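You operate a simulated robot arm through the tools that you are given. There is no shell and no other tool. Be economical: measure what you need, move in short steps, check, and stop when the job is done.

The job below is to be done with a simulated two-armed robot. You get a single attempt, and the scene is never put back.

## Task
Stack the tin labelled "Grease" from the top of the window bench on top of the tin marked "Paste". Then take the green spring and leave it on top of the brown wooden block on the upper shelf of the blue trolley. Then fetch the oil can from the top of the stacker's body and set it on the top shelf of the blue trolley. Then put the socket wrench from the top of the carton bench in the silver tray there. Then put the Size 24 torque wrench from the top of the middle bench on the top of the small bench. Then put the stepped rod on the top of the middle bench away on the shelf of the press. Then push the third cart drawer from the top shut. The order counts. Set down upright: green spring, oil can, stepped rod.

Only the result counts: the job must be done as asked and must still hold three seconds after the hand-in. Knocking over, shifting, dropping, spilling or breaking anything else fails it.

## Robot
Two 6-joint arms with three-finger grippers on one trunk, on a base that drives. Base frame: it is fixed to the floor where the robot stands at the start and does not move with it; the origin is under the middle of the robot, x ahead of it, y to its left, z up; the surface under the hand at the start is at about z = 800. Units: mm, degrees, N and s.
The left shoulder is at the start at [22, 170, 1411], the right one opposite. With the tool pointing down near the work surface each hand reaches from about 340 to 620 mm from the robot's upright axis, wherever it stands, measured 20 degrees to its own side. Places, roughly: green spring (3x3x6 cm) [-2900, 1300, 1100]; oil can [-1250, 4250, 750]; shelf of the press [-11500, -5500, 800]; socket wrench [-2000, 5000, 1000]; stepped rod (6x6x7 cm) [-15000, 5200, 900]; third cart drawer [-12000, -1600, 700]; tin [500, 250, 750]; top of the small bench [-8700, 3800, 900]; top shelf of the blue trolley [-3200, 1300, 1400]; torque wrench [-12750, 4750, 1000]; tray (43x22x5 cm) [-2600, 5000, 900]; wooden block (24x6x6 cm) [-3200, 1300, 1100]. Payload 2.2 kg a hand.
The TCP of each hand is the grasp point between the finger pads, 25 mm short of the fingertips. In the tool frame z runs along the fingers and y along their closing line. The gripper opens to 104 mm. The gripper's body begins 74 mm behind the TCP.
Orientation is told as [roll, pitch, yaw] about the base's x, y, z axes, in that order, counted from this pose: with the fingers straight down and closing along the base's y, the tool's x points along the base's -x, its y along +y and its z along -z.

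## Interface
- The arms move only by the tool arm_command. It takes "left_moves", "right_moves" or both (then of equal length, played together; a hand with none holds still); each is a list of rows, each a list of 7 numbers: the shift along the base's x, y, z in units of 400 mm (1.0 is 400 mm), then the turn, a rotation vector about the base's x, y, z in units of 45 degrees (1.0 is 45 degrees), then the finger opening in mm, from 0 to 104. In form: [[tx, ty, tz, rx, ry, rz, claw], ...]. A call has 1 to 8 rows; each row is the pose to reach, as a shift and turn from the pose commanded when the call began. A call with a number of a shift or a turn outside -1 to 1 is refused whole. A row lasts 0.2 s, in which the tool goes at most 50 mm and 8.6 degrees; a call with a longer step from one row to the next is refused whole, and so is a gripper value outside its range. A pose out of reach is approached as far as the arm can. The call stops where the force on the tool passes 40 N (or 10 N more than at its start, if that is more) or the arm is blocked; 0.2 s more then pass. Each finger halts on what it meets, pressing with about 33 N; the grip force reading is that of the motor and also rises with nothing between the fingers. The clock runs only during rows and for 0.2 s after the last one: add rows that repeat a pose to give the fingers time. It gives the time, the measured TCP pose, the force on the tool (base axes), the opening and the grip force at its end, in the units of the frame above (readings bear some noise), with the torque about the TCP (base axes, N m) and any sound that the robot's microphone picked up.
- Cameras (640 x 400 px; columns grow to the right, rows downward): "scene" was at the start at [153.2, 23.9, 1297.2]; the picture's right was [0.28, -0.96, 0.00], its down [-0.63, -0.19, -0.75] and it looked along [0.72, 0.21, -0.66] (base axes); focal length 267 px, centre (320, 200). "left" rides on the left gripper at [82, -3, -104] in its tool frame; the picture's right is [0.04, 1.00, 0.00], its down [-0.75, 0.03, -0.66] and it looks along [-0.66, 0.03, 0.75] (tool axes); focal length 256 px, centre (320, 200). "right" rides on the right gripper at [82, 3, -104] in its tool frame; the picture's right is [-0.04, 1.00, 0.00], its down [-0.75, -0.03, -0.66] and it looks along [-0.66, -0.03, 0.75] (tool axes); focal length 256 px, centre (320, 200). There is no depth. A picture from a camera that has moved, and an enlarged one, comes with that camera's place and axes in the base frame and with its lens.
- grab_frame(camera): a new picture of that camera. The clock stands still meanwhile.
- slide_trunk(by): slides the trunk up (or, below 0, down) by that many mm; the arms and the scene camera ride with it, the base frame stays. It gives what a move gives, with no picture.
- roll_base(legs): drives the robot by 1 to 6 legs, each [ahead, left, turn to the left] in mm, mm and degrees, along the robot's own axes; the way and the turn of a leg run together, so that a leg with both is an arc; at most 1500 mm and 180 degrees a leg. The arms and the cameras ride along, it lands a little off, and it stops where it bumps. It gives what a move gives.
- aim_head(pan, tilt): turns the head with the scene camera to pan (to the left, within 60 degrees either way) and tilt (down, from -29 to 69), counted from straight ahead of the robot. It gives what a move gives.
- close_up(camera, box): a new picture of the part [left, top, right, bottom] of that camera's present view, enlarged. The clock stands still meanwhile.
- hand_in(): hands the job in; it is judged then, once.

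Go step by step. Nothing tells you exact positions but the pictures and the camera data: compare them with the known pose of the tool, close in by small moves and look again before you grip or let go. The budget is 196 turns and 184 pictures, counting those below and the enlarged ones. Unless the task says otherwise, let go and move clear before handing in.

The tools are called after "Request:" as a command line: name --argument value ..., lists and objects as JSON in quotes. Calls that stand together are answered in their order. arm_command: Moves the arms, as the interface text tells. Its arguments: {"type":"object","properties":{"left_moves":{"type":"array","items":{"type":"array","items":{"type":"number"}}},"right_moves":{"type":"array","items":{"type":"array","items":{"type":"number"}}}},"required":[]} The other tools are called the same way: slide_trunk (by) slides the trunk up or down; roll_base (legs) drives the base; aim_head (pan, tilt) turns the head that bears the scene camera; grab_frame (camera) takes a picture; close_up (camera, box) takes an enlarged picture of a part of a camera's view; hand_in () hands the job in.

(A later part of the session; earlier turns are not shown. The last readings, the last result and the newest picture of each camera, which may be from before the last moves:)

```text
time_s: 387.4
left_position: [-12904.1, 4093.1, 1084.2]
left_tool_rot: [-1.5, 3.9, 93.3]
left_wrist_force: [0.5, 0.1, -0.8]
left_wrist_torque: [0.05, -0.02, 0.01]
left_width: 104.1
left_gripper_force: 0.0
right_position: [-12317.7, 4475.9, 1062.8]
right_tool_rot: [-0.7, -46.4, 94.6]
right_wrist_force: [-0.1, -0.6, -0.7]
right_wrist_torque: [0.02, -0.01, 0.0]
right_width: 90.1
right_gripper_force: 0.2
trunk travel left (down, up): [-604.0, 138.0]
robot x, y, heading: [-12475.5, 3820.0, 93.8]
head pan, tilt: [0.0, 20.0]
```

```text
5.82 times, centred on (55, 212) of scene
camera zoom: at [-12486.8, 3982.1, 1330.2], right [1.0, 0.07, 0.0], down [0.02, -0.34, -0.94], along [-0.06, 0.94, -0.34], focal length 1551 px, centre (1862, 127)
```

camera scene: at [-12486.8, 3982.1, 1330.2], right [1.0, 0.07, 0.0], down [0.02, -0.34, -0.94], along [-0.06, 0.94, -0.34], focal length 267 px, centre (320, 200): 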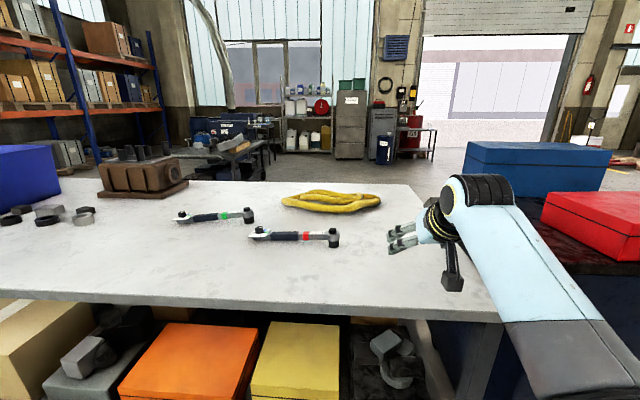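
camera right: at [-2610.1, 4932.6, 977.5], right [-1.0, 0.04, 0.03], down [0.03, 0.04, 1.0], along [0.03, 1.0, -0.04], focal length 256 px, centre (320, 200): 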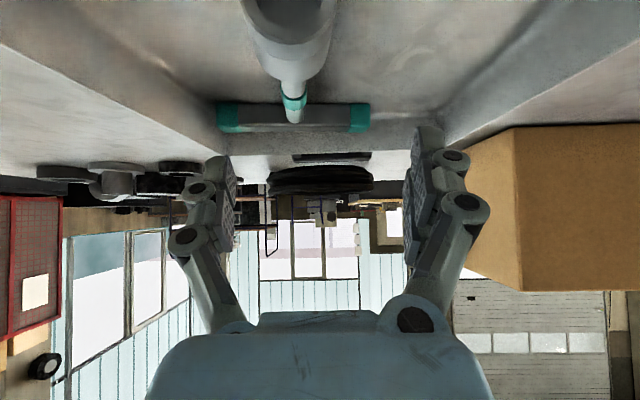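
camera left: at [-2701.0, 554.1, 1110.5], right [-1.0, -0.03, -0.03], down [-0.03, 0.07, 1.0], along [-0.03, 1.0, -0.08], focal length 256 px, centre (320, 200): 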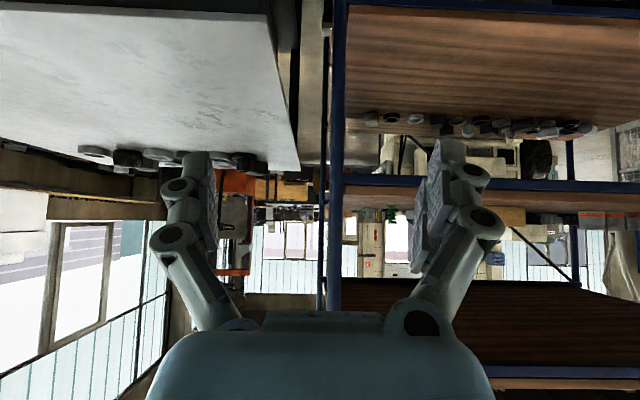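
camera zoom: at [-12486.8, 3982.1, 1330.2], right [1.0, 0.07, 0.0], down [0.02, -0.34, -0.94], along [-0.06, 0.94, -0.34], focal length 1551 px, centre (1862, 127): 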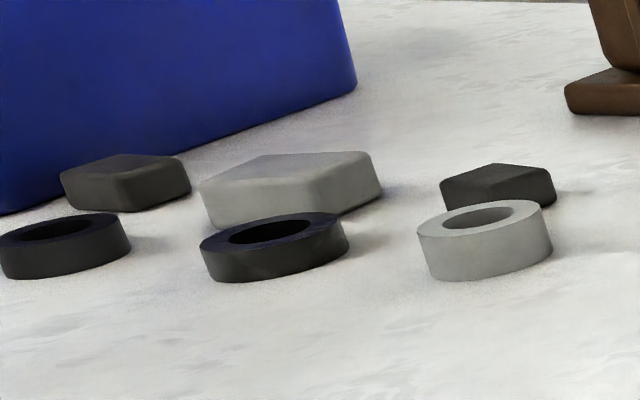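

The green one is "Size 24", lying along x at y≈4890 (x -13093…-12822) — beyond a vertical hand's reach from the bench edge (y≈4441). I'll first hook it near its head with the tilted fingers and draw it nearer.

Request:
roll_base --legs '[[0, 540, -3.8], [330, 0, 0]]'

Request:
arm_command --right_moves '[[0, 0.03, -0.07, 0, 0, 0, 60], [0, 0.06, -0.14, 0, 0, 0, 30], [0, 0.09, -0.2, 0, 0, 0, 20]]'

Request:
grab_frame --camera "scene"

Request:
grab_frame --camera "right"

```text
time_s: 392.4
left_position: [-13433.6, 4436.4, 1082.7]
left_tool_rot: [-1.5, 3.9, 89.5]
left_wrist_force: [-0.8, -0.7, 0.3]
left_wrist_torque: [-0.01, -0.01, -0.01]
left_width: 104.2
left_gripper_force: 0.1
right_position: [-12823.9, 4778.7, 1061.4]
right_tool_rot: [-0.7, -46.3, 91.0]
right_wrist_force: [-0.9, 0.3, 0.4]
right_wrist_torque: [0.01, -0.01, -0.02]
right_width: 89.9
right_gripper_force: 0.1
trunk travel left (down, up): [-604.0, 138.0]
robot x, y, heading: [-13023.3, 4134.8, 89.9]
head pan, tilt: [0.0, 20.0]
```

```text
time_s: 393.2
left_position: [-13433.3, 4436.8, 1082.4]
left_tool_rot: [-1.5, 3.9, 89.5]
left_wrist_force: [0.0, 1.2, 1.8]
left_wrist_torque: [-0.02, 0.02, 0.01]
left_width: 104.1
left_gripper_force: 0.1
right_position: [-12825.0, 4816.0, 983.5]
right_tool_rot: [-0.6, -46.2, 90.8]
right_wrist_force: [-0.2, -0.1, 0.3]
right_wrist_torque: [0.01, 0.0, -0.02]
right_width: 19.7
right_gripper_force: 0.0
trunk travel left (down, up): [-604.0, 138.0]
robot x, y, heading: [-13025.7, 4130.8, 89.9]
head pan, tilt: [0.0, 20.0]
```

```text
43 pictures are left
camera scene: at [-13024.2, 4298.0, 1330.2], right [1.0, 0.0, 0.0], down [0.0, -0.34, -0.94], along [0.0, 0.94, -0.34], focal length 267 px, centre (320, 200)
```

scene: 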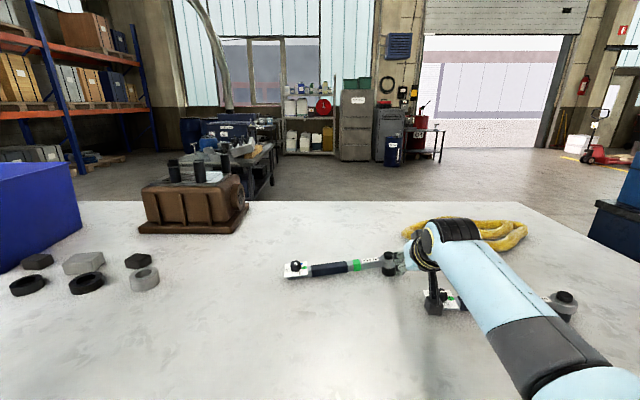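

```text
42 pictures are left
camera right: at [-12827.1, 4685.0, 996.3], right [-1.0, 0.02, 0.02], down [0.02, 0.05, 1.0], along [0.02, 1.0, -0.05], focal length 256 px, centre (320, 200)
```

right: 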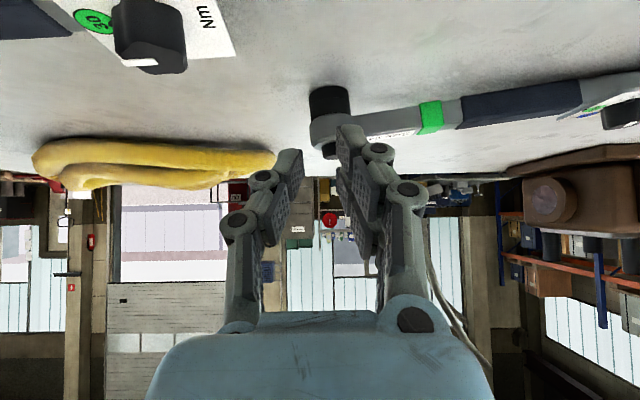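

I position closed fingers behind the bar near its head (x≈-12885) and lower them.

Request:
roll_base --legs '[[45, 60, 0]]'

Request:
arm_command --right_moves '[[0, 0.08, 0, 0, 0, 0, 10], [0, 0.17, 0, 0, 0, 0, 10], [0, 0.17, -0.07, 0, 0, 0, 10], [0, 0.17, -0.13, 0, 0, 0, 10]]'

Request:
grab_frame --camera "right"

```text
time_s: 394.2
left_position: [-13493.5, 4482.5, 1081.9]
left_tool_rot: [-1.6, 3.9, 89.4]
left_wrist_force: [0.5, 0.6, 0.1]
left_wrist_torque: [-0.04, -0.03, -0.02]
left_width: 104.0
left_gripper_force: 0.0
right_position: [-12883.6, 4861.3, 983.3]
right_tool_rot: [-0.9, -46.2, 90.8]
right_wrist_force: [-1.2, 0.1, 0.2]
right_wrist_torque: [-0.04, -0.04, -0.03]
right_width: 19.9
right_gripper_force: 0.0
trunk travel left (down, up): [-604.0, 138.0]
robot x, y, heading: [-13084.8, 4179.7, 90.1]
head pan, tilt: [0.0, 20.0]
```

```text
time_s: 395.3
left_position: [-13493.1, 4481.0, 1082.3]
left_tool_rot: [-1.6, 4.0, 89.4]
left_wrist_force: [0.5, 1.2, -0.6]
left_wrist_torque: [-0.09, 0.01, -0.02]
left_width: 103.8
left_gripper_force: 0.1
right_position: [-12888.3, 4940.1, 955.7]
right_tool_rot: [-0.4, -48.7, 90.8]
right_wrist_force: [-5.6, -0.8, 18.5]
right_wrist_torque: [-0.15, 0.29, 0.15]
right_width: 16.5
right_gripper_force: 2.5
right hand out of reach, approached as far as the arm can: row 4
trunk travel left (down, up): [-604.0, 138.0]
robot x, y, heading: [-13084.6, 4179.6, 89.9]
head pan, tilt: [0.0, 20.0]
stopped in row 4 (right hand): the force on the tool passed its limit at 44 N (the readings are from after the stop); the commanded pose is now the measured one
```

```text
41 pictures are left
camera right: at [-12889.4, 4808.9, 963.4], right [-1.0, 0.02, 0.03], down [0.03, 0.0, 1.0], along [0.02, 1.0, 0.0], focal length 256 px, centre (320, 200)
```

right: 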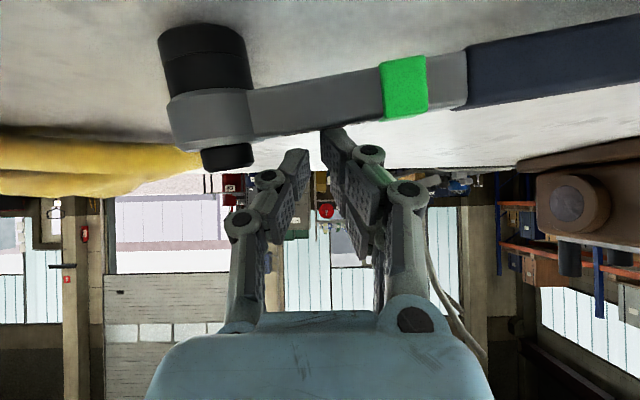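

The fingertips are behind the bar and low enough. I pull back gently and see whether the wrench follows.

Request:
arm_command --right_moves '[[0, -0.03, 0.005, 0, 0, 0, 10], [0, -0.09, 0.005, 0, 0, 0, 10], [0, -0.17, 0.005, 0, 0, 0, 10], [0, -0.25, 0.005, 0, 0, 0, 10]]'

Request:
grab_frame --camera "right"

```text
time_s: 396.3
left_position: [-13490.6, 4480.7, 1083.0]
left_tool_rot: [-1.5, 3.8, 89.4]
left_wrist_force: [-0.4, 0.8, 0.2]
left_wrist_torque: [0.04, 0.02, 0.0]
left_width: 103.9
left_gripper_force: 0.1
right_position: [-12884.0, 4835.9, 950.6]
right_tool_rot: [-0.5, -48.0, 90.8]
right_wrist_force: [0.1, 0.2, -0.2]
right_wrist_torque: [0.01, 0.0, -0.01]
right_width: 10.9
right_gripper_force: 0.1
trunk travel left (down, up): [-604.0, 138.0]
robot x, y, heading: [-13084.3, 4179.1, 90.0]
head pan, tilt: [0.0, 20.0]
```

```text
40 pictures are left
camera right: at [-12886.1, 4705.1, 960.4], right [-1.0, 0.02, 0.02], down [0.02, 0.02, 1.0], along [0.02, 1.0, -0.02], focal length 256 px, centre (320, 200)
```

right: 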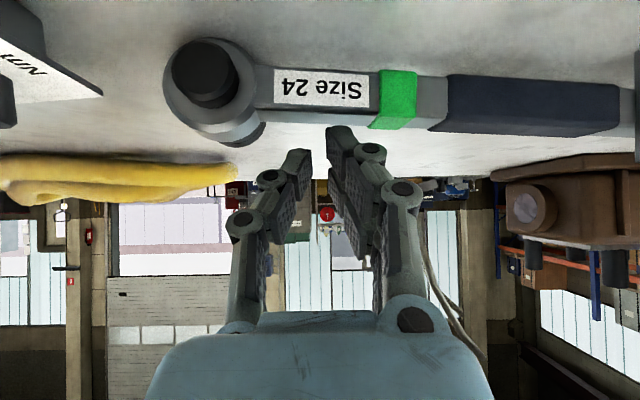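

It rolled on its side and came nearer (now y≈4835). I lower a little behind it and pull further with the base.

Request:
arm_command --right_moves '[[0, 0.06, 0, 0, 0, 0, 10], [0, 0.08, -0.03, 0, 0, 0, 10], [0, 0.08, -0.05, 0, 0, 0, 10]]'

Request:
roll_base --legs '[[-190, 0, 0]]'

Request:
grab_frame --camera "right"

Request:
grab_frame --camera "scene"

```text
time_s: 397.1
left_position: [-13491.9, 4481.3, 1082.1]
left_tool_rot: [-1.6, 3.9, 89.4]
left_wrist_force: [-0.5, 0.0, 0.2]
left_wrist_torque: [0.02, 0.0, 0.01]
left_width: 104.1
left_gripper_force: 0.1
right_position: [-12884.0, 4870.8, 933.2]
right_tool_rot: [-0.5, -48.1, 90.8]
right_wrist_force: [0.2, 0.5, -0.8]
right_wrist_torque: [-0.01, 0.01, -0.02]
right_width: 10.1
right_gripper_force: 0.1
trunk travel left (down, up): [-604.0, 138.0]
robot x, y, heading: [-13086.7, 4176.6, 90.1]
head pan, tilt: [0.0, 20.0]
```

```text
time_s: 398.6
left_position: [-13494.1, 4289.0, 1083.5]
left_tool_rot: [-1.5, 3.8, 89.7]
left_wrist_force: [0.6, 0.0, 0.2]
left_wrist_torque: [0.01, -0.02, 0.0]
left_width: 103.9
left_gripper_force: 0.0
right_position: [-12887.3, 4680.0, 932.7]
right_tool_rot: [-0.6, -48.2, 91.1]
right_wrist_force: [0.2, 0.1, -0.2]
right_wrist_torque: [0.0, 0.02, 0.01]
right_width: 9.8
right_gripper_force: 0.1
trunk travel left (down, up): [-604.0, 138.0]
robot x, y, heading: [-13085.6, 3989.3, 90.3]
head pan, tilt: [0.0, 20.0]
```

```text
39 pictures are left
camera right: at [-12888.2, 4549.3, 941.6], right [-1.0, 0.01, 0.02], down [0.02, 0.01, 1.0], along [0.01, 1.0, -0.01], focal length 256 px, centre (320, 200)
```

right: 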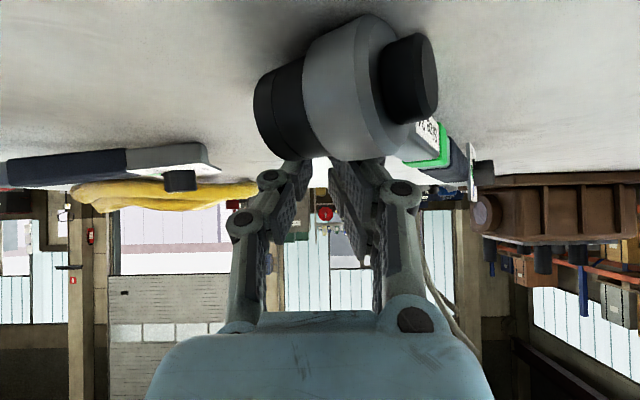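

```text
38 pictures are left
camera scene: at [-13084.2, 4152.4, 1330.4], right [1.0, 0.0, 0.0], down [0.0, -0.34, -0.94], along [0.0, 0.94, -0.34], focal length 267 px, centre (320, 200)
```

scene: 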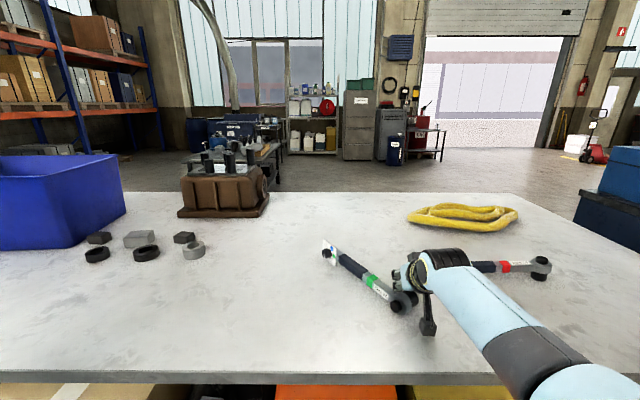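

Very good: the wrench pivoted and now lies diagonally, head at [-12900, 4630], tail at [-13055, 4839]. I bring the hand upright, turned 36° to fit the bar, and move over its middle.

Request:
arm_command --right_moves '[[0, 0, 0.1, 0, 0, 0, 60], [0, 0, 0.2, -0.08, 0, 0, 70], [0, -0.04, 0.26, -0.25, 0, 0, 70], [0, -0.08, 0.26, -0.42, 0, 0, 70], [0, -0.13, 0.26, -0.59, 0, 0, 70], [0, -0.18, 0.26, -0.76, 0, 0, 70], [0, -0.22, 0.26, -0.92, 0, 0, 70], [0, -0.25, 0.26, -1, 0, 0, 70]]'

Request:
arm_command --right_moves '[[0, 0, 0, -0.06, 0, 0.15, 70], [0, 0, 0, -0.06, 0, 0.32, 70], [0, 0, 0, -0.06, 0, 0.49, 70], [0, 0, 0, -0.06, 0, 0.66, 70], [0, 0, 0, -0.06, 0, 0.8, 70]]'

Request:
roll_base --legs '[[150, 70, 0]]'

Request:
grab_frame --camera "right"

```text
time_s: 400.4
left_position: [-13493.4, 4289.7, 1083.0]
left_tool_rot: [-1.5, 4.0, 89.7]
left_wrist_force: [0.2, -0.3, 0.5]
left_wrist_torque: [-0.02, 0.0, 0.04]
left_width: 103.8
left_gripper_force: 0.0
right_position: [-12887.5, 4581.5, 1036.8]
right_tool_rot: [0.3, -3.0, 90.6]
right_wrist_force: [0.2, -0.2, 0.1]
right_wrist_torque: [-0.03, -0.01, 0.0]
right_width: 69.6
right_gripper_force: 0.0
trunk travel left (down, up): [-604.0, 138.0]
robot x, y, heading: [-13088.8, 3990.9, 90.1]
head pan, tilt: [0.0, 20.0]
```

```text
time_s: 401.6
left_position: [-13493.7, 4288.6, 1082.8]
left_tool_rot: [-1.5, 3.9, 89.7]
left_wrist_force: [0.4, 0.4, -0.8]
left_wrist_torque: [-0.05, -0.01, -0.01]
left_width: 103.8
left_gripper_force: 0.3
right_position: [-12885.7, 4581.9, 1036.5]
right_tool_rot: [1.1, -0.6, 126.8]
right_wrist_force: [1.2, -1.1, -0.9]
right_wrist_torque: [0.03, -0.01, 0.01]
right_width: 70.1
right_gripper_force: 0.1
trunk travel left (down, up): [-604.0, 138.0]
robot x, y, heading: [-13082.8, 3988.7, 90.4]
head pan, tilt: [0.0, 20.0]
```

```text
time_s: 403.1
left_position: [-13564.9, 4439.3, 1082.7]
left_tool_rot: [-1.7, 3.8, 89.9]
left_wrist_force: [-0.3, 0.6, -0.6]
left_wrist_torque: [0.01, -0.01, -0.01]
left_width: 104.1
left_gripper_force: 0.0
right_position: [-12958.8, 4731.4, 1036.4]
right_tool_rot: [1.2, -0.4, 126.7]
right_wrist_force: [-0.2, 0.2, -0.8]
right_wrist_torque: [-0.01, 0.02, -0.01]
right_width: 69.8
right_gripper_force: 0.1
trunk travel left (down, up): [-604.0, 138.0]
robot x, y, heading: [-13156.7, 4137.3, 90.1]
head pan, tilt: [0.0, 20.0]
```

```text
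37 pictures are left
camera right: at [-12910.2, 4665.6, 1139.1], right [-0.82, -0.57, 0.02], down [-0.41, 0.62, 0.66], along [-0.39, 0.54, -0.75], focal length 256 px, centre (320, 200)
```

right: 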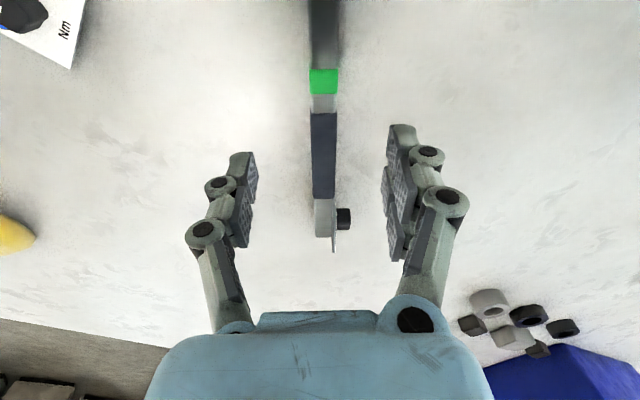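

Perfect alignment. I descend over the bar just beyond the green band and grip.

Request:
arm_command --right_moves '[[-0.008, -0.006, -0.1, 0, 0, 0, 64], [-0.008, -0.006, -0.18, 0, 0, 0, 60], [-0.008, -0.006, -0.25, 0, 0, 0, 60], [-0.008, -0.006, -0.258, 0, 0, 0, 60], [-0.008, -0.006, -0.258, 0, 0, 0, 20], [-0.008, -0.006, -0.258, 0, 0, 0, 0], [-0.008, -0.006, -0.258, 0, 0, 0, 0], [-0.008, -0.006, -0.258, 0, 0, 0, 0]]'

Request:
arm_command --right_moves '[[0, 0, 0.08, 0, 0, 0, 0], [0, 0, 0.18, 0, 0, 0, 0], [0, 0, 0.28, 0, 0, 0, 0]]'

Request:
grab_frame --camera "right"

```text
time_s: 404.9
left_position: [-13564.4, 4437.6, 1082.9]
left_tool_rot: [-1.5, 3.9, 89.7]
left_wrist_force: [-0.2, 0.5, -0.4]
left_wrist_torque: [0.01, 0.01, 0.01]
left_width: 104.0
left_gripper_force: 0.0
right_position: [-12961.8, 4727.8, 932.3]
right_tool_rot: [1.2, -0.6, 126.8]
right_wrist_force: [-0.4, 0.2, 0.3]
right_wrist_torque: [0.04, 0.06, 0.06]
right_width: 22.8
right_gripper_force: 33.1
trunk travel left (down, up): [-604.0, 138.0]
robot x, y, heading: [-13157.0, 4139.6, 90.4]
head pan, tilt: [0.0, 20.0]
```

```text
time_s: 405.6
left_position: [-13563.7, 4438.3, 1084.0]
left_tool_rot: [-1.4, 3.9, 89.8]
left_wrist_force: [0.5, 0.1, 0.7]
left_wrist_torque: [-0.03, 0.0, -0.02]
left_width: 104.0
left_gripper_force: 0.0
right_position: [-12962.0, 4729.3, 1046.8]
right_tool_rot: [1.3, -0.5, 126.8]
right_wrist_force: [-0.2, -0.2, -5.6]
right_wrist_torque: [-0.02, -0.06, 0.0]
right_width: 22.9
right_gripper_force: 32.9
trunk travel left (down, up): [-604.0, 138.0]
robot x, y, heading: [-13155.8, 4137.2, 90.4]
head pan, tilt: [0.0, 20.0]
```

```text
36 pictures are left
camera right: at [-12912.8, 4663.2, 1149.6], right [-0.82, -0.57, 0.02], down [-0.41, 0.63, 0.66], along [-0.39, 0.54, -0.75], focal length 256 px, centre (320, 200)
```

right: 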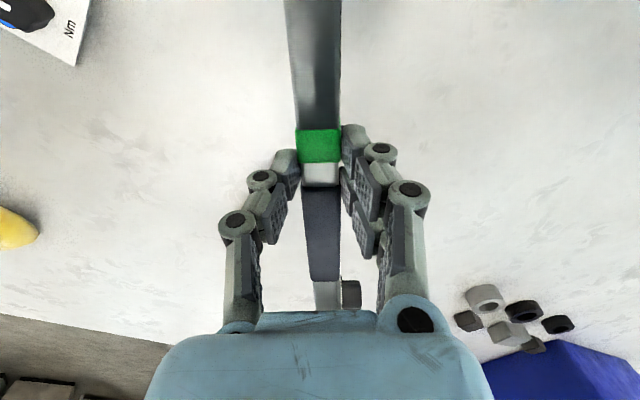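

The wrench is held level. I carry it back around through the gap and north side to the small bench, facing south for the approach.

Request:
arm_command --right_moves '[[0, -0.03, 0.08, 0, 0, 0, 0]]'

Request:
roll_base --legs '[[-480, 0, 0], [0, -1500, 0], [0, -675, -0.4], [250, 0, 0], [0, 0, -180]]'

Request:
roll_base --legs '[[-1500, 0, 0], [-450, 0, 0], [0, 1500, 0], [0, 900, 0], [1250, 0, 0]]'

Request:
aim_head --pan 0 --tilt 30

Request:
grab_frame --camera "scene"

```text
time_s: 406.1
left_position: [-13565.2, 4437.2, 1083.0]
left_tool_rot: [-1.5, 3.8, 89.8]
left_wrist_force: [-0.5, -0.8, 0.0]
left_wrist_torque: [0.06, -0.01, 0.03]
left_width: 104.0
left_gripper_force: 0.0
right_position: [-12961.1, 4716.9, 1078.4]
right_tool_rot: [1.1, -0.6, 126.9]
right_wrist_force: [0.2, -1.2, -6.2]
right_wrist_torque: [0.04, 0.0, -0.02]
right_width: 22.8
right_gripper_force: 33.5
trunk travel left (down, up): [-604.0, 138.0]
robot x, y, heading: [-13155.2, 4140.4, 90.4]
head pan, tilt: [0.0, 20.0]
```

```text
time_s: 408.8
left_position: [-13540.8, 3974.2, 1081.9]
left_tool_rot: [-1.5, 3.9, 90.5]
left_wrist_force: [-0.5, -0.2, 0.4]
left_wrist_torque: [0.03, 0.0, 0.01]
left_width: 104.0
left_gripper_force: 0.1
right_position: [-12945.3, 4261.9, 1077.1]
right_tool_rot: [1.2, -0.6, 127.7]
right_wrist_force: [-0.7, -0.8, -5.6]
right_wrist_torque: [0.01, -0.05, 0.0]
right_width: 22.8
right_gripper_force: 33.2
trunk travel left (down, up): [-604.0, 138.0]
robot x, y, heading: [-13129.4, 3680.8, 91.3]
head pan, tilt: [0.0, 20.0]
stopped in leg 1: the robot was blocked; the commanded pose is now the measured one
```

```text
time_s: 411.6
left_position: [-13548.3, 3703.2, 1080.3]
left_tool_rot: [-1.7, 4.2, 92.7]
left_wrist_force: [-2.8, 1.6, -0.9]
left_wrist_torque: [-0.18, -0.19, -0.03]
left_width: 104.3
left_gripper_force: 0.1
right_position: [-12964.2, 4013.4, 1075.2]
right_tool_rot: [1.1, -0.1, 130.0]
right_wrist_force: [-3.5, 3.4, -7.7]
right_wrist_torque: [-0.22, -0.24, -0.01]
right_width: 22.7
right_gripper_force: 33.1
trunk travel left (down, up): [-604.0, 138.0]
robot x, y, heading: [-13119.6, 3422.4, 93.6]
head pan, tilt: [0.0, 20.0]
stopped in leg 1: the robot was blocked; the commanded pose is now the measured one
```

```text
time_s: 412.3
left_position: [-13539.7, 3693.9, 1086.0]
left_tool_rot: [-1.3, 3.6, 92.8]
left_wrist_force: [0.9, -0.3, 0.1]
left_wrist_torque: [0.05, 0.02, 0.01]
left_width: 104.0
left_gripper_force: 0.1
right_position: [-12954.3, 4002.6, 1080.7]
right_tool_rot: [1.1, -0.8, 129.8]
right_wrist_force: [0.6, -0.6, -5.4]
right_wrist_torque: [0.03, -0.01, 0.03]
right_width: 22.6
right_gripper_force: 32.8
trunk travel left (down, up): [-604.0, 138.0]
robot x, y, heading: [-13118.8, 3420.7, 93.4]
head pan, tilt: [0.0, 30.0]
```

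```text
35 pictures are left
camera scene: at [-13124.6, 3582.2, 1314.5], right [1.0, 0.06, 0.0], down [0.03, -0.5, -0.87], along [-0.05, 0.87, -0.5], focal length 267 px, centre (320, 200)
```

scene: 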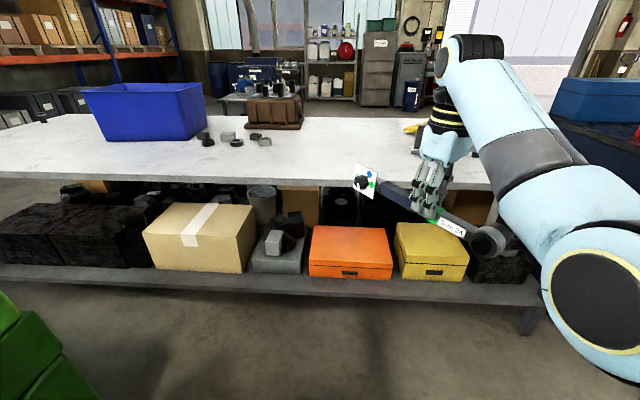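

The base was stopped by something behind it, and my second command ran on. I pull forward again, go east, and then look back at what is there.

Request:
roll_base --legs '[[290, 0, -3.4]]'

Request:
roll_base --legs '[[0, -1500, 0], [0, -640, 0], [190, 0, 0], [0, 0, -180]]'

Request:
aim_head --pan -60 --tilt 15

Request:
grab_frame --camera "scene"

```text
time_s: 414.3
left_position: [-13532.0, 4005.0, 1084.1]
left_tool_rot: [-1.3, 3.7, 89.7]
left_wrist_force: [0.2, -0.1, -0.3]
left_wrist_torque: [-0.03, 0.03, -0.04]
left_width: 103.8
left_gripper_force: 0.1
right_position: [-12930.5, 4283.1, 1079.4]
right_tool_rot: [1.2, -0.7, 126.8]
right_wrist_force: [0.8, 1.4, -6.4]
right_wrist_torque: [-0.02, -0.03, 0.0]
right_width: 22.4
right_gripper_force: 32.9
trunk travel left (down, up): [-604.0, 138.0]
robot x, y, heading: [-13125.8, 3711.2, 90.3]
head pan, tilt: [0.0, 30.0]
```

```text
time_s: 433.3
left_position: [-10594.7, 3629.6, 1084.4]
left_tool_rot: [-1.3, 3.8, -89.8]
left_wrist_force: [0.0, 0.4, 0.4]
left_wrist_torque: [0.01, -0.02, 0.0]
left_width: 104.1
left_gripper_force: 0.0
right_position: [-11194.5, 3347.7, 1079.0]
right_tool_rot: [1.1, -0.7, -52.9]
right_wrist_force: [-0.3, 0.7, -6.4]
right_wrist_torque: [0.04, 0.01, 0.01]
right_width: 22.6
right_gripper_force: 32.8
trunk travel left (down, up): [-604.0, 138.0]
robot x, y, heading: [-11006.9, 3919.2, -89.2]
head pan, tilt: [0.0, 30.0]
```

```text
time_s: 434.6
left_position: [-10596.9, 3628.3, 1083.7]
left_tool_rot: [-1.4, 3.8, -90.0]
left_wrist_force: [0.5, -0.1, 0.3]
left_wrist_torque: [-0.02, 0.01, 0.0]
left_width: 104.0
left_gripper_force: 0.0
right_position: [-11195.8, 3347.6, 1080.1]
right_tool_rot: [1.1, -0.6, -52.8]
right_wrist_force: [-0.6, -0.1, -6.7]
right_wrist_torque: [0.04, 0.04, 0.0]
right_width: 22.8
right_gripper_force: 32.5
trunk travel left (down, up): [-604.0, 138.0]
robot x, y, heading: [-11005.4, 3923.2, -89.1]
head pan, tilt: [-60.0, 15.0]
```

```text
34 pictures are left
camera scene: at [-11083.4, 3801.9, 1338.3], right [-0.51, 0.86, 0.0], down [0.22, 0.13, -0.97], along [-0.83, -0.49, -0.26], focal length 267 px, centre (320, 200)
```

scene: 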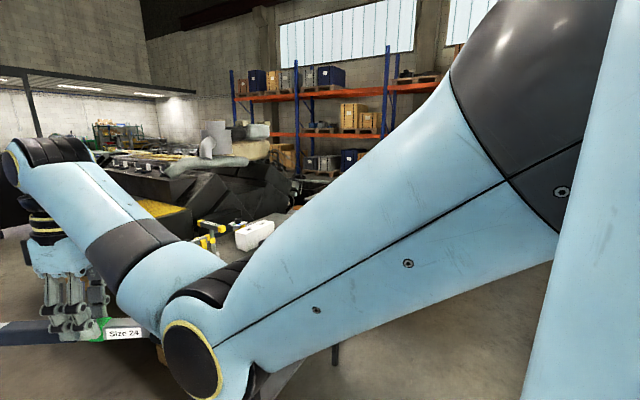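

That view is blocked by the arm; I go on. Backing north through the gap, then east, then south to the small bench.

Request:
roll_base --legs '[[-1500, 0, -0.9], [-430, 0, 0], [0, 1500, 0], [0, 920, 0], [1250, 0, 0]]'

Request:
aim_head --pan 0 --tilt 30

Request:
grab_frame --camera "scene"

```text
time_s: 461.9
left_position: [-8167.6, 4341.7, 1084.1]
left_tool_rot: [-1.3, 3.7, -91.2]
left_wrist_force: [1.1, 0.0, 0.0]
left_wrist_torque: [-0.01, 0.0, 0.02]
left_width: 103.8
left_gripper_force: 0.1
right_position: [-8773.0, 4074.6, 1080.3]
right_tool_rot: [1.0, -0.6, -54.1]
right_wrist_force: [0.6, -0.1, -6.3]
right_wrist_torque: [0.03, 0.06, 0.0]
right_width: 22.9
right_gripper_force: 32.8
trunk travel left (down, up): [-604.0, 138.0]
robot x, y, heading: [-8567.3, 4645.4, -90.5]
head pan, tilt: [-60.0, 15.0]
```

```text
time_s: 463.2
left_position: [-8167.9, 4341.1, 1083.3]
left_tool_rot: [-1.2, 3.7, -91.3]
left_wrist_force: [0.4, -1.1, 0.4]
left_wrist_torque: [-0.02, -0.03, 0.0]
left_width: 104.3
left_gripper_force: 0.1
right_position: [-8772.8, 4073.5, 1079.7]
right_tool_rot: [1.1, -0.6, -54.1]
right_wrist_force: [-0.2, -0.2, -6.4]
right_wrist_torque: [0.02, 0.02, -0.02]
right_width: 22.6
right_gripper_force: 32.6
trunk travel left (down, up): [-604.0, 138.0]
robot x, y, heading: [-8566.3, 4642.1, -90.5]
head pan, tilt: [0.0, 30.0]
```

```text
33 pictures are left
camera scene: at [-8570.3, 4480.8, 1314.1], right [-1.0, 0.01, 0.0], down [0.01, 0.5, -0.87], along [-0.01, -0.87, -0.5], focal length 267 px, centre (320, 200)
```

scene: 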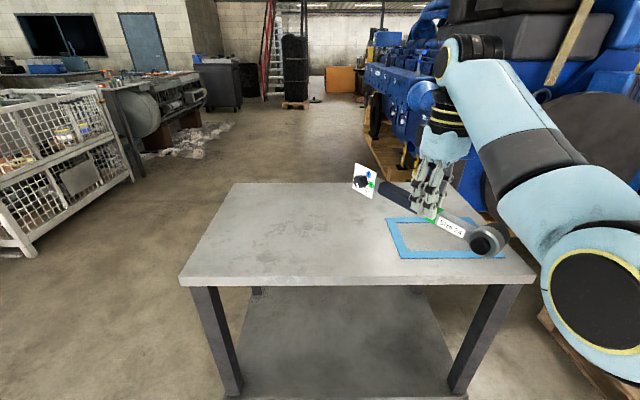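

The small bench is ahead (x -9012…-8286, y 3637…4074), with a taped frame on its west part. I'll lay the wrench on the clear part, around [-8520, 3860].

Request:
roll_base --legs '[[0, 252, 0.5], [213, 0, 0]]'

Request:
arm_command --right_moves '[[0, 0, -0.1, 0, 0, 0, 0], [0, 0, -0.2, 0, 0, 0, 0], [0, 0, -0.3, 0, 0, 0, 0]]'

Request:
close_up --camera "scene" --box '[220, 120, 640, 382]'

```text
time_s: 466.2
left_position: [-7913.8, 4133.6, 1083.2]
left_tool_rot: [-1.3, 3.7, -90.6]
left_wrist_force: [-1.4, 0.1, -0.3]
left_wrist_torque: [0.02, 0.03, -0.01]
left_width: 104.2
left_gripper_force: 0.1
right_position: [-8515.1, 3859.9, 1078.8]
right_tool_rot: [1.2, -0.6, -53.5]
right_wrist_force: [0.7, -0.8, -5.9]
right_wrist_torque: [0.06, -0.02, -0.01]
right_width: 22.8
right_gripper_force: 32.9
trunk travel left (down, up): [-604.0, 138.0]
robot x, y, heading: [-8317.9, 4431.9, -89.9]
head pan, tilt: [0.0, 30.0]
```

```text
time_s: 467.0
left_position: [-7914.0, 4133.6, 1084.5]
left_tool_rot: [-1.4, 3.7, -90.7]
left_wrist_force: [0.2, 0.3, 0.2]
left_wrist_torque: [0.04, 0.0, 0.0]
left_width: 104.0
left_gripper_force: 0.1
right_position: [-8518.6, 3860.1, 961.8]
right_tool_rot: [1.1, -0.7, -53.6]
right_wrist_force: [0.4, -0.5, -5.2]
right_wrist_torque: [0.02, 0.08, -0.01]
right_width: 22.7
right_gripper_force: 32.8
trunk travel left (down, up): [-604.0, 138.0]
robot x, y, heading: [-8321.2, 4431.0, -89.7]
head pan, tilt: [0.0, 30.0]
```

```text
1.52 times, centred on (430, 251) of scene
camera zoom: at [-8318.7, 4268.8, 1314.1], right [-1.0, 0.0, 0.0], down [0.0, 0.5, -0.87], along [0.0, -0.87, -0.5], focal length 406 px, centre (152, 122)
```

zoom: 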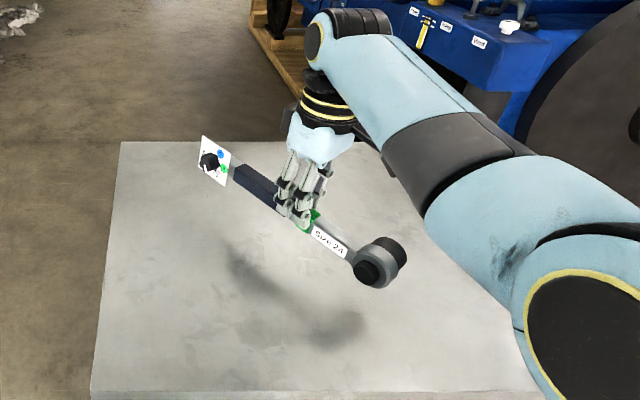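

Still above the top; I lower in gentle steps with the force stop as guard.

Request:
arm_command --right_moves '[[0, 0, -0.02, 0, 0, 0, 0], [0, 0, -0.04, 0, 0, 0, 0], [0, 0, -0.06, 0, 0, 0, 0], [0, 0, -0.075, 0, 0, 0, 0], [0, 0, -0.085, 0, 0, 0, 0], [0, 0, -0.095, 0, 0, 0, 0]]'

Request:
close_up --camera "scene" --box '[300, 180, 520, 320]'

```text
time_s: 468.4
left_position: [-7914.1, 4133.8, 1084.4]
left_tool_rot: [-1.4, 3.6, -90.6]
left_wrist_force: [-1.0, -0.1, -0.4]
left_wrist_torque: [0.02, 0.01, -0.01]
left_width: 103.8
left_gripper_force: 0.1
right_position: [-8517.2, 3860.7, 920.7]
right_tool_rot: [1.1, -0.7, -53.5]
right_wrist_force: [-0.2, 0.2, -6.4]
right_wrist_torque: [0.04, 0.04, 0.03]
right_width: 22.7
right_gripper_force: 32.8
trunk travel left (down, up): [-604.0, 138.0]
robot x, y, heading: [-8321.9, 4427.5, -90.1]
head pan, tilt: [0.0, 30.0]
```

```text
2.86 times, centred on (410, 250) of scene
camera zoom: at [-8318.4, 4268.7, 1314.1], right [-1.0, 0.0, 0.0], down [0.0, 0.5, -0.87], along [0.0, -0.87, -0.5], focal length 762 px, centre (63, 57)
```

zoom: 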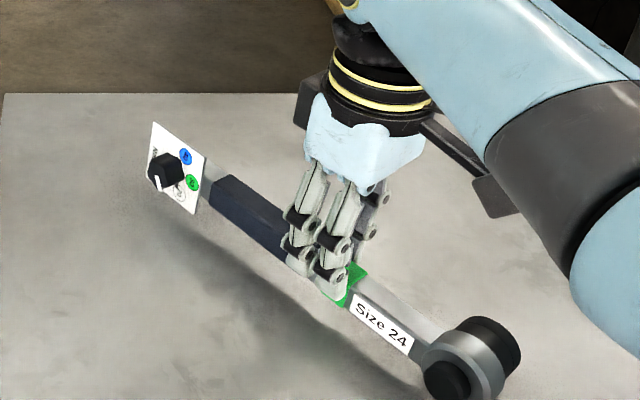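

Request:
arm_command --right_moves '[[0, 0, -0.012, 0, 0, 0, 0], [0, 0, -0.024, 0, 0, 0, 0], [0, 0, -0.034, 0, 0, 0, 0], [0, 0, -0.043, 0, 0, 0, 0], [0, 0, -0.05, 0, 0, 0, 0]]'

```text
time_s: 469.6
left_position: [-7913.6, 4135.3, 1083.6]
left_tool_rot: [-1.5, 3.6, -90.6]
left_wrist_force: [-0.1, -0.9, -0.5]
left_wrist_torque: [0.03, 0.01, 0.03]
left_width: 103.9
left_gripper_force: 0.1
right_position: [-8514.8, 3858.9, 904.4]
right_tool_rot: [0.9, -1.0, -53.4]
right_wrist_force: [-0.9, -4.3, 25.7]
right_wrist_torque: [-0.12, 0.04, 0.02]
right_width: 22.7
right_gripper_force: 33.2
trunk travel left (down, up): [-604.0, 138.0]
robot x, y, heading: [-8319.5, 4432.0, -90.2]
head pan, tilt: [0.0, 30.0]
```

Contact (about 30 N). I ease up, open and rise clear.

Request:
arm_command --right_moves '[[0, 0, 0.006, 0, 0, 0, 0], [0, 0, 0.006, 0, 0, 0, 30], [0, 0, 0.006, 0, 0, 0, 55], [0, 0, 0.006, 0, 0, 0, 55], [0, 0, 0.1, 0, 0, 0, 55], [0, 0, 0.22, 0, 0, 0, 60], [0, 0, 0.34, 0, 0, 0, 70], [0, 0, 0.42, 0, 0, 0, 80]]'

Request:
roll_base --legs '[[-350, 0, 0]]'

Request:
grab_frame --camera "scene"

```text
time_s: 471.4
left_position: [-7913.3, 4133.2, 1085.7]
left_tool_rot: [-1.3, 3.7, -90.6]
left_wrist_force: [-0.5, 0.0, -0.5]
left_wrist_torque: [0.01, -0.02, -0.01]
left_width: 104.0
left_gripper_force: 0.0
right_position: [-8516.2, 3861.4, 1070.0]
right_tool_rot: [1.1, -0.6, -53.5]
right_wrist_force: [1.0, 0.6, -0.2]
right_wrist_torque: [-0.01, 0.01, 0.02]
right_width: 79.8
right_gripper_force: 0.1
trunk travel left (down, up): [-604.0, 138.0]
robot x, y, heading: [-8322.6, 4431.0, -89.8]
head pan, tilt: [0.0, 30.0]
```

```text
time_s: 473.7
left_position: [-7913.3, 4488.7, 1084.7]
left_tool_rot: [-1.3, 3.6, -90.3]
left_wrist_force: [0.3, 0.4, -0.7]
left_wrist_torque: [0.01, 0.03, 0.02]
left_width: 104.0
left_gripper_force: 0.1
right_position: [-8514.3, 4213.3, 1070.1]
right_tool_rot: [1.1, -0.8, -53.2]
right_wrist_force: [0.1, 1.2, 0.6]
right_wrist_torque: [-0.02, 0.0, -0.01]
right_width: 79.9
right_gripper_force: 0.1
trunk travel left (down, up): [-604.0, 138.0]
robot x, y, heading: [-8317.9, 4785.1, -89.7]
head pan, tilt: [0.0, 30.0]
```

```text
30 pictures are left
camera scene: at [-8318.4, 4622.7, 1314.3], right [-1.0, -0.01, 0.0], down [0.0, 0.5, -0.87], along [0.01, -0.87, -0.5], focal length 267 px, centre (320, 200)
```

scene: 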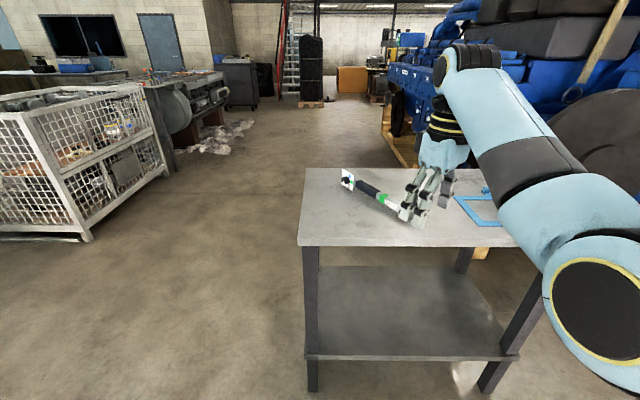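

The torque wrench lies on the small bench. Next the stepped rod at the far west end of the middle bench; I drive along its north side.

Request:
roll_base --legs '[[-1220, 0, -0.3], [0, -1500, 0], [0, -1500, 0], [0, -1500, 0], [0, -1500, 0]]'

Request:
aim_head --pan -20 --tilt 22

Request:
grab_frame --camera "scene"

```text
time_s: 508.2
left_position: [-13952.2, 5838.3, 1084.0]
left_tool_rot: [-1.3, 3.7, -92.2]
left_wrist_force: [0.1, -0.2, 0.4]
left_wrist_torque: [-0.02, -0.03, -0.01]
left_width: 103.9
left_gripper_force: 0.1
right_position: [-14562.2, 5580.4, 1068.8]
right_tool_rot: [1.1, -0.8, -55.1]
right_wrist_force: [0.1, -0.3, 0.0]
right_wrist_torque: [-0.02, 0.02, 0.03]
right_width: 80.2
right_gripper_force: 0.1
trunk travel left (down, up): [-604.0, 138.0]
robot x, y, heading: [-14351.3, 6144.5, -91.4]
head pan, tilt: [0.0, 30.0]
```

```text
time_s: 509.1
left_position: [-13952.8, 5836.3, 1083.8]
left_tool_rot: [-1.4, 3.7, -92.2]
left_wrist_force: [0.0, -0.4, 0.7]
left_wrist_torque: [-0.03, 0.0, 0.02]
left_width: 104.0
left_gripper_force: 0.1
right_position: [-14561.1, 5581.1, 1070.2]
right_tool_rot: [1.2, -0.7, -55.1]
right_wrist_force: [0.2, -0.2, 0.0]
right_wrist_torque: [0.0, 0.02, 0.04]
right_width: 79.8
right_gripper_force: 0.1
trunk travel left (down, up): [-604.0, 138.0]
robot x, y, heading: [-14350.6, 6146.4, -91.6]
head pan, tilt: [-20.0, 22.0]
```

```text
29 pictures are left
camera scene: at [-14384.7, 5987.3, 1327.0], right [-0.93, 0.37, 0.0], down [0.14, 0.35, -0.93], along [-0.34, -0.86, -0.38], focal length 267 px, centre (320, 200)
```

scene: 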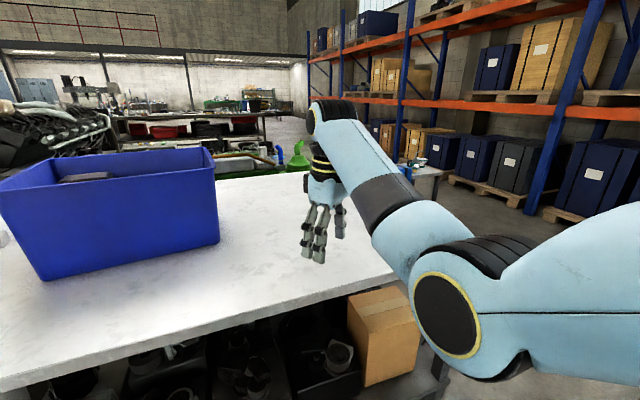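

The arm hides the bench's west end. I straighten the right hand's yaw, shift west, and use its camera.

Request:
arm_command --right_moves '[[0, 0, 0, 0, 0, -0.17, 80], [0, 0, 0, 0, 0, -0.34, 80], [0, 0, 0, 0, 0, -0.51, 80], [0, 0, 0, 0, 0, -0.68, 80], [0, 0, 0, 0, 0, -0.77, 80]]'

Request:
roll_base --legs '[[0, -420, 1.5]]'

Request:
grab_frame --camera "right"

Request:
grab_frame --camera "scene"

```text
time_s: 510.2
left_position: [-13952.1, 5837.3, 1084.4]
left_tool_rot: [-1.3, 3.6, -92.2]
left_wrist_force: [0.3, -0.6, -0.3]
left_wrist_torque: [0.02, 0.0, 0.01]
left_width: 104.1
left_gripper_force: 0.2
right_position: [-14560.7, 5582.1, 1069.2]
right_tool_rot: [1.1, -0.7, -89.8]
right_wrist_force: [-0.4, 0.4, -0.1]
right_wrist_torque: [0.01, 0.03, -0.03]
right_width: 80.1
right_gripper_force: 0.1
trunk travel left (down, up): [-604.0, 138.0]
robot x, y, heading: [-14351.0, 6143.5, -91.5]
head pan, tilt: [-20.0, 22.0]
```

```text
time_s: 512.9
left_position: [-14370.5, 5852.6, 1084.0]
left_tool_rot: [-1.3, 3.8, -91.1]
left_wrist_force: [-0.1, -0.2, -0.1]
left_wrist_torque: [-0.05, -0.01, -0.02]
left_width: 104.0
left_gripper_force: 0.1
right_position: [-14973.4, 5585.0, 1069.1]
right_tool_rot: [1.1, -0.8, -88.6]
right_wrist_force: [-0.5, 0.2, -0.2]
right_wrist_torque: [0.0, 0.0, -0.01]
right_width: 80.2
right_gripper_force: 0.0
trunk travel left (down, up): [-604.0, 138.0]
robot x, y, heading: [-14770.6, 6153.2, -90.5]
head pan, tilt: [-20.0, 22.0]
```

```text
28 pictures are left
camera right: at [-14974.4, 5667.9, 1172.2], right [1.0, -0.02, 0.02], down [-0.03, -0.75, 0.66], along [0.0, -0.66, -0.75], focal length 256 px, centre (320, 200)
```

right: 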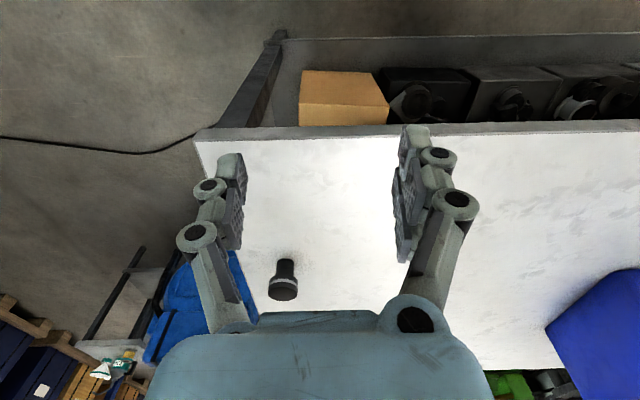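

```text
27 pictures are left
camera scene: at [-14805.3, 5994.0, 1327.0], right [-0.94, 0.35, 0.0], down [0.13, 0.35, -0.93], along [-0.32, -0.87, -0.38], focal length 267 px, centre (320, 200)
```

scene: 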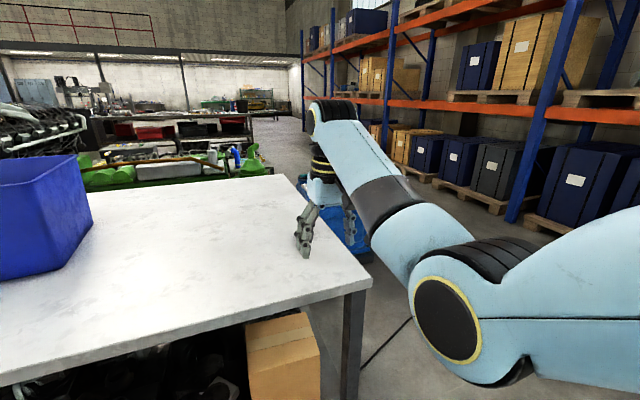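

The rod stands at about [-15041, 5281]. I move over it and look closely.

Request:
roll_base --legs '[[270, -55, 0.5]]'

Request:
close_up --camera "right" --box '[200, 60, 440, 210]'

```text
time_s: 514.8
left_position: [-14422.9, 5579.4, 1084.2]
left_tool_rot: [-1.2, 3.7, -90.6]
left_wrist_force: [-0.3, -0.5, -0.6]
left_wrist_torque: [-0.02, 0.0, 0.04]
left_width: 104.1
left_gripper_force: 0.1
right_position: [-15024.7, 5307.7, 1068.5]
right_tool_rot: [1.1, -0.7, -88.2]
right_wrist_force: [0.0, 0.3, -0.6]
right_wrist_torque: [0.02, 0.0, -0.02]
right_width: 80.1
right_gripper_force: 0.2
trunk travel left (down, up): [-604.0, 138.0]
robot x, y, heading: [-14830.4, 5877.3, -90.1]
head pan, tilt: [-20.0, 22.0]
```

```text
2.67 times, centred on (320, 135) of right
camera zoom: at [-15025.6, 5390.9, 1171.9], right [1.0, -0.01, 0.02], down [-0.02, -0.75, 0.66], along [0.01, -0.66, -0.75], focal length 683 px, centre (320, 373)
```

zoom: 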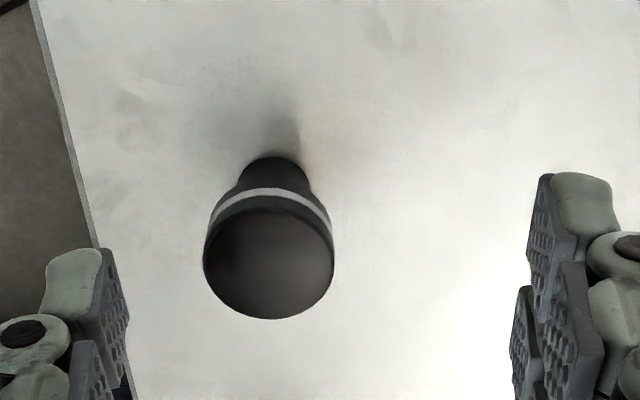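

The rod has its wide head on top. I centre, descend and grip the head.

Request:
arm_command --right_moves '[[-0.03, -0.06, 0, 0, 0, 0, 90], [-0.04, -0.108, -0.06, 0, 0, 0, 90], [-0.04, -0.108, -0.16, 0, 0, 0, 90], [-0.04, -0.108, -0.24, 0, 0, 0, 90], [-0.04, -0.108, -0.3, 0, 0, 0, 90]]'

Request:
grab_frame --camera "right"

```text
time_s: 516.0
left_position: [-14423.0, 5580.2, 1085.1]
left_tool_rot: [-1.3, 3.7, -90.5]
left_wrist_force: [0.3, 0.1, -0.9]
left_wrist_torque: [0.01, 0.01, -0.01]
left_width: 103.9
left_gripper_force: 0.0
right_position: [-15041.4, 5265.3, 949.5]
right_tool_rot: [1.1, -0.7, -88.2]
right_wrist_force: [0.3, -0.5, -0.4]
right_wrist_torque: [0.0, -0.01, 0.0]
right_width: 89.9
right_gripper_force: 0.1
trunk travel left (down, up): [-604.0, 138.0]
robot x, y, heading: [-14832.7, 5876.6, -90.0]
head pan, tilt: [-20.0, 22.0]
```

```text
25 pictures are left
camera right: at [-15042.2, 5348.5, 1052.3], right [1.0, -0.01, 0.02], down [-0.02, -0.75, 0.67], along [0.01, -0.67, -0.75], focal length 256 px, centre (320, 200)
```

right: 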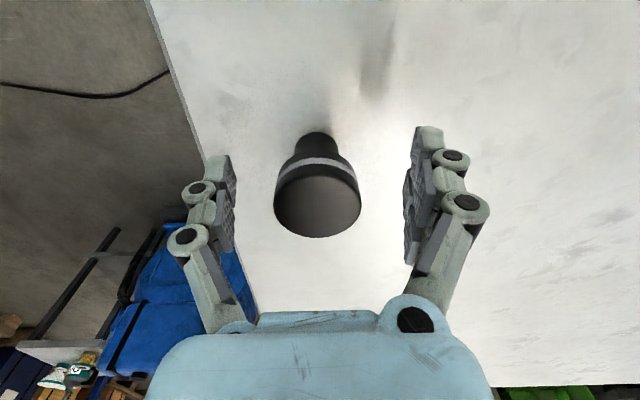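

Request:
arm_command --right_moves '[[0, -0.033, -0.01, 0, 0, 0, 90], [0, -0.033, -0.036, 0, 0, 0, 90], [0, -0.033, -0.036, 0, 0, 0, 50], [0, -0.033, -0.036, 0, 0, 0, 30], [0, -0.033, -0.036, 0, 0, 0, 30], [0, -0.033, -0.036, 0, 0, 0, 30]]'

Request:
arm_command --right_moves '[[0, 0, 0.08, 0, 0, 0, 30], [0, 0, 0.18, 0, 0, 0, 30], [0, 0, 0.3, 0, 0, 0, 30]]'

Request:
grab_frame --camera "right"

```text
time_s: 517.4
left_position: [-14423.0, 5580.6, 1085.4]
left_tool_rot: [-1.2, 3.7, -90.6]
left_wrist_force: [-0.3, 0.3, -0.1]
left_wrist_torque: [-0.02, 0.01, -0.01]
left_width: 104.1
left_gripper_force: 0.1
right_position: [-15040.7, 5251.3, 935.1]
right_tool_rot: [1.1, -0.7, -88.2]
right_wrist_force: [-2.7, -0.9, 1.4]
right_wrist_torque: [-0.05, 0.18, -0.04]
right_width: 49.5
right_gripper_force: 33.2
trunk travel left (down, up): [-604.0, 138.0]
robot x, y, heading: [-14830.4, 5873.6, -89.8]
head pan, tilt: [-20.0, 22.0]
```

```text
time_s: 518.2
left_position: [-14422.3, 5580.1, 1083.8]
left_tool_rot: [-1.3, 3.7, -90.6]
left_wrist_force: [-0.3, 0.1, 0.4]
left_wrist_torque: [0.06, 0.0, 0.03]
left_width: 103.9
left_gripper_force: 0.0
right_position: [-15040.3, 5252.6, 1052.8]
right_tool_rot: [1.1, -0.5, -88.1]
right_wrist_force: [0.7, 0.0, -8.8]
right_wrist_torque: [0.05, 0.01, 0.01]
right_width: 49.7
right_gripper_force: 32.9
trunk travel left (down, up): [-604.0, 138.0]
robot x, y, heading: [-14831.7, 5880.2, -89.9]
head pan, tilt: [-20.0, 22.0]
```

```text
24 pictures are left
camera right: at [-15041.6, 5334.4, 1156.5], right [1.0, -0.01, 0.02], down [-0.02, -0.75, 0.66], along [0.01, -0.66, -0.75], focal length 256 px, centre (320, 200)
```

right: 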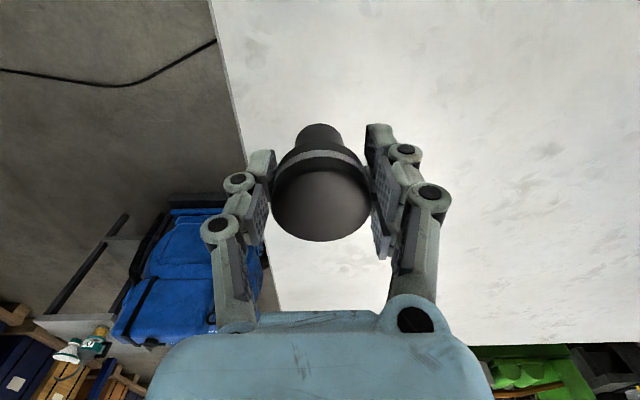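

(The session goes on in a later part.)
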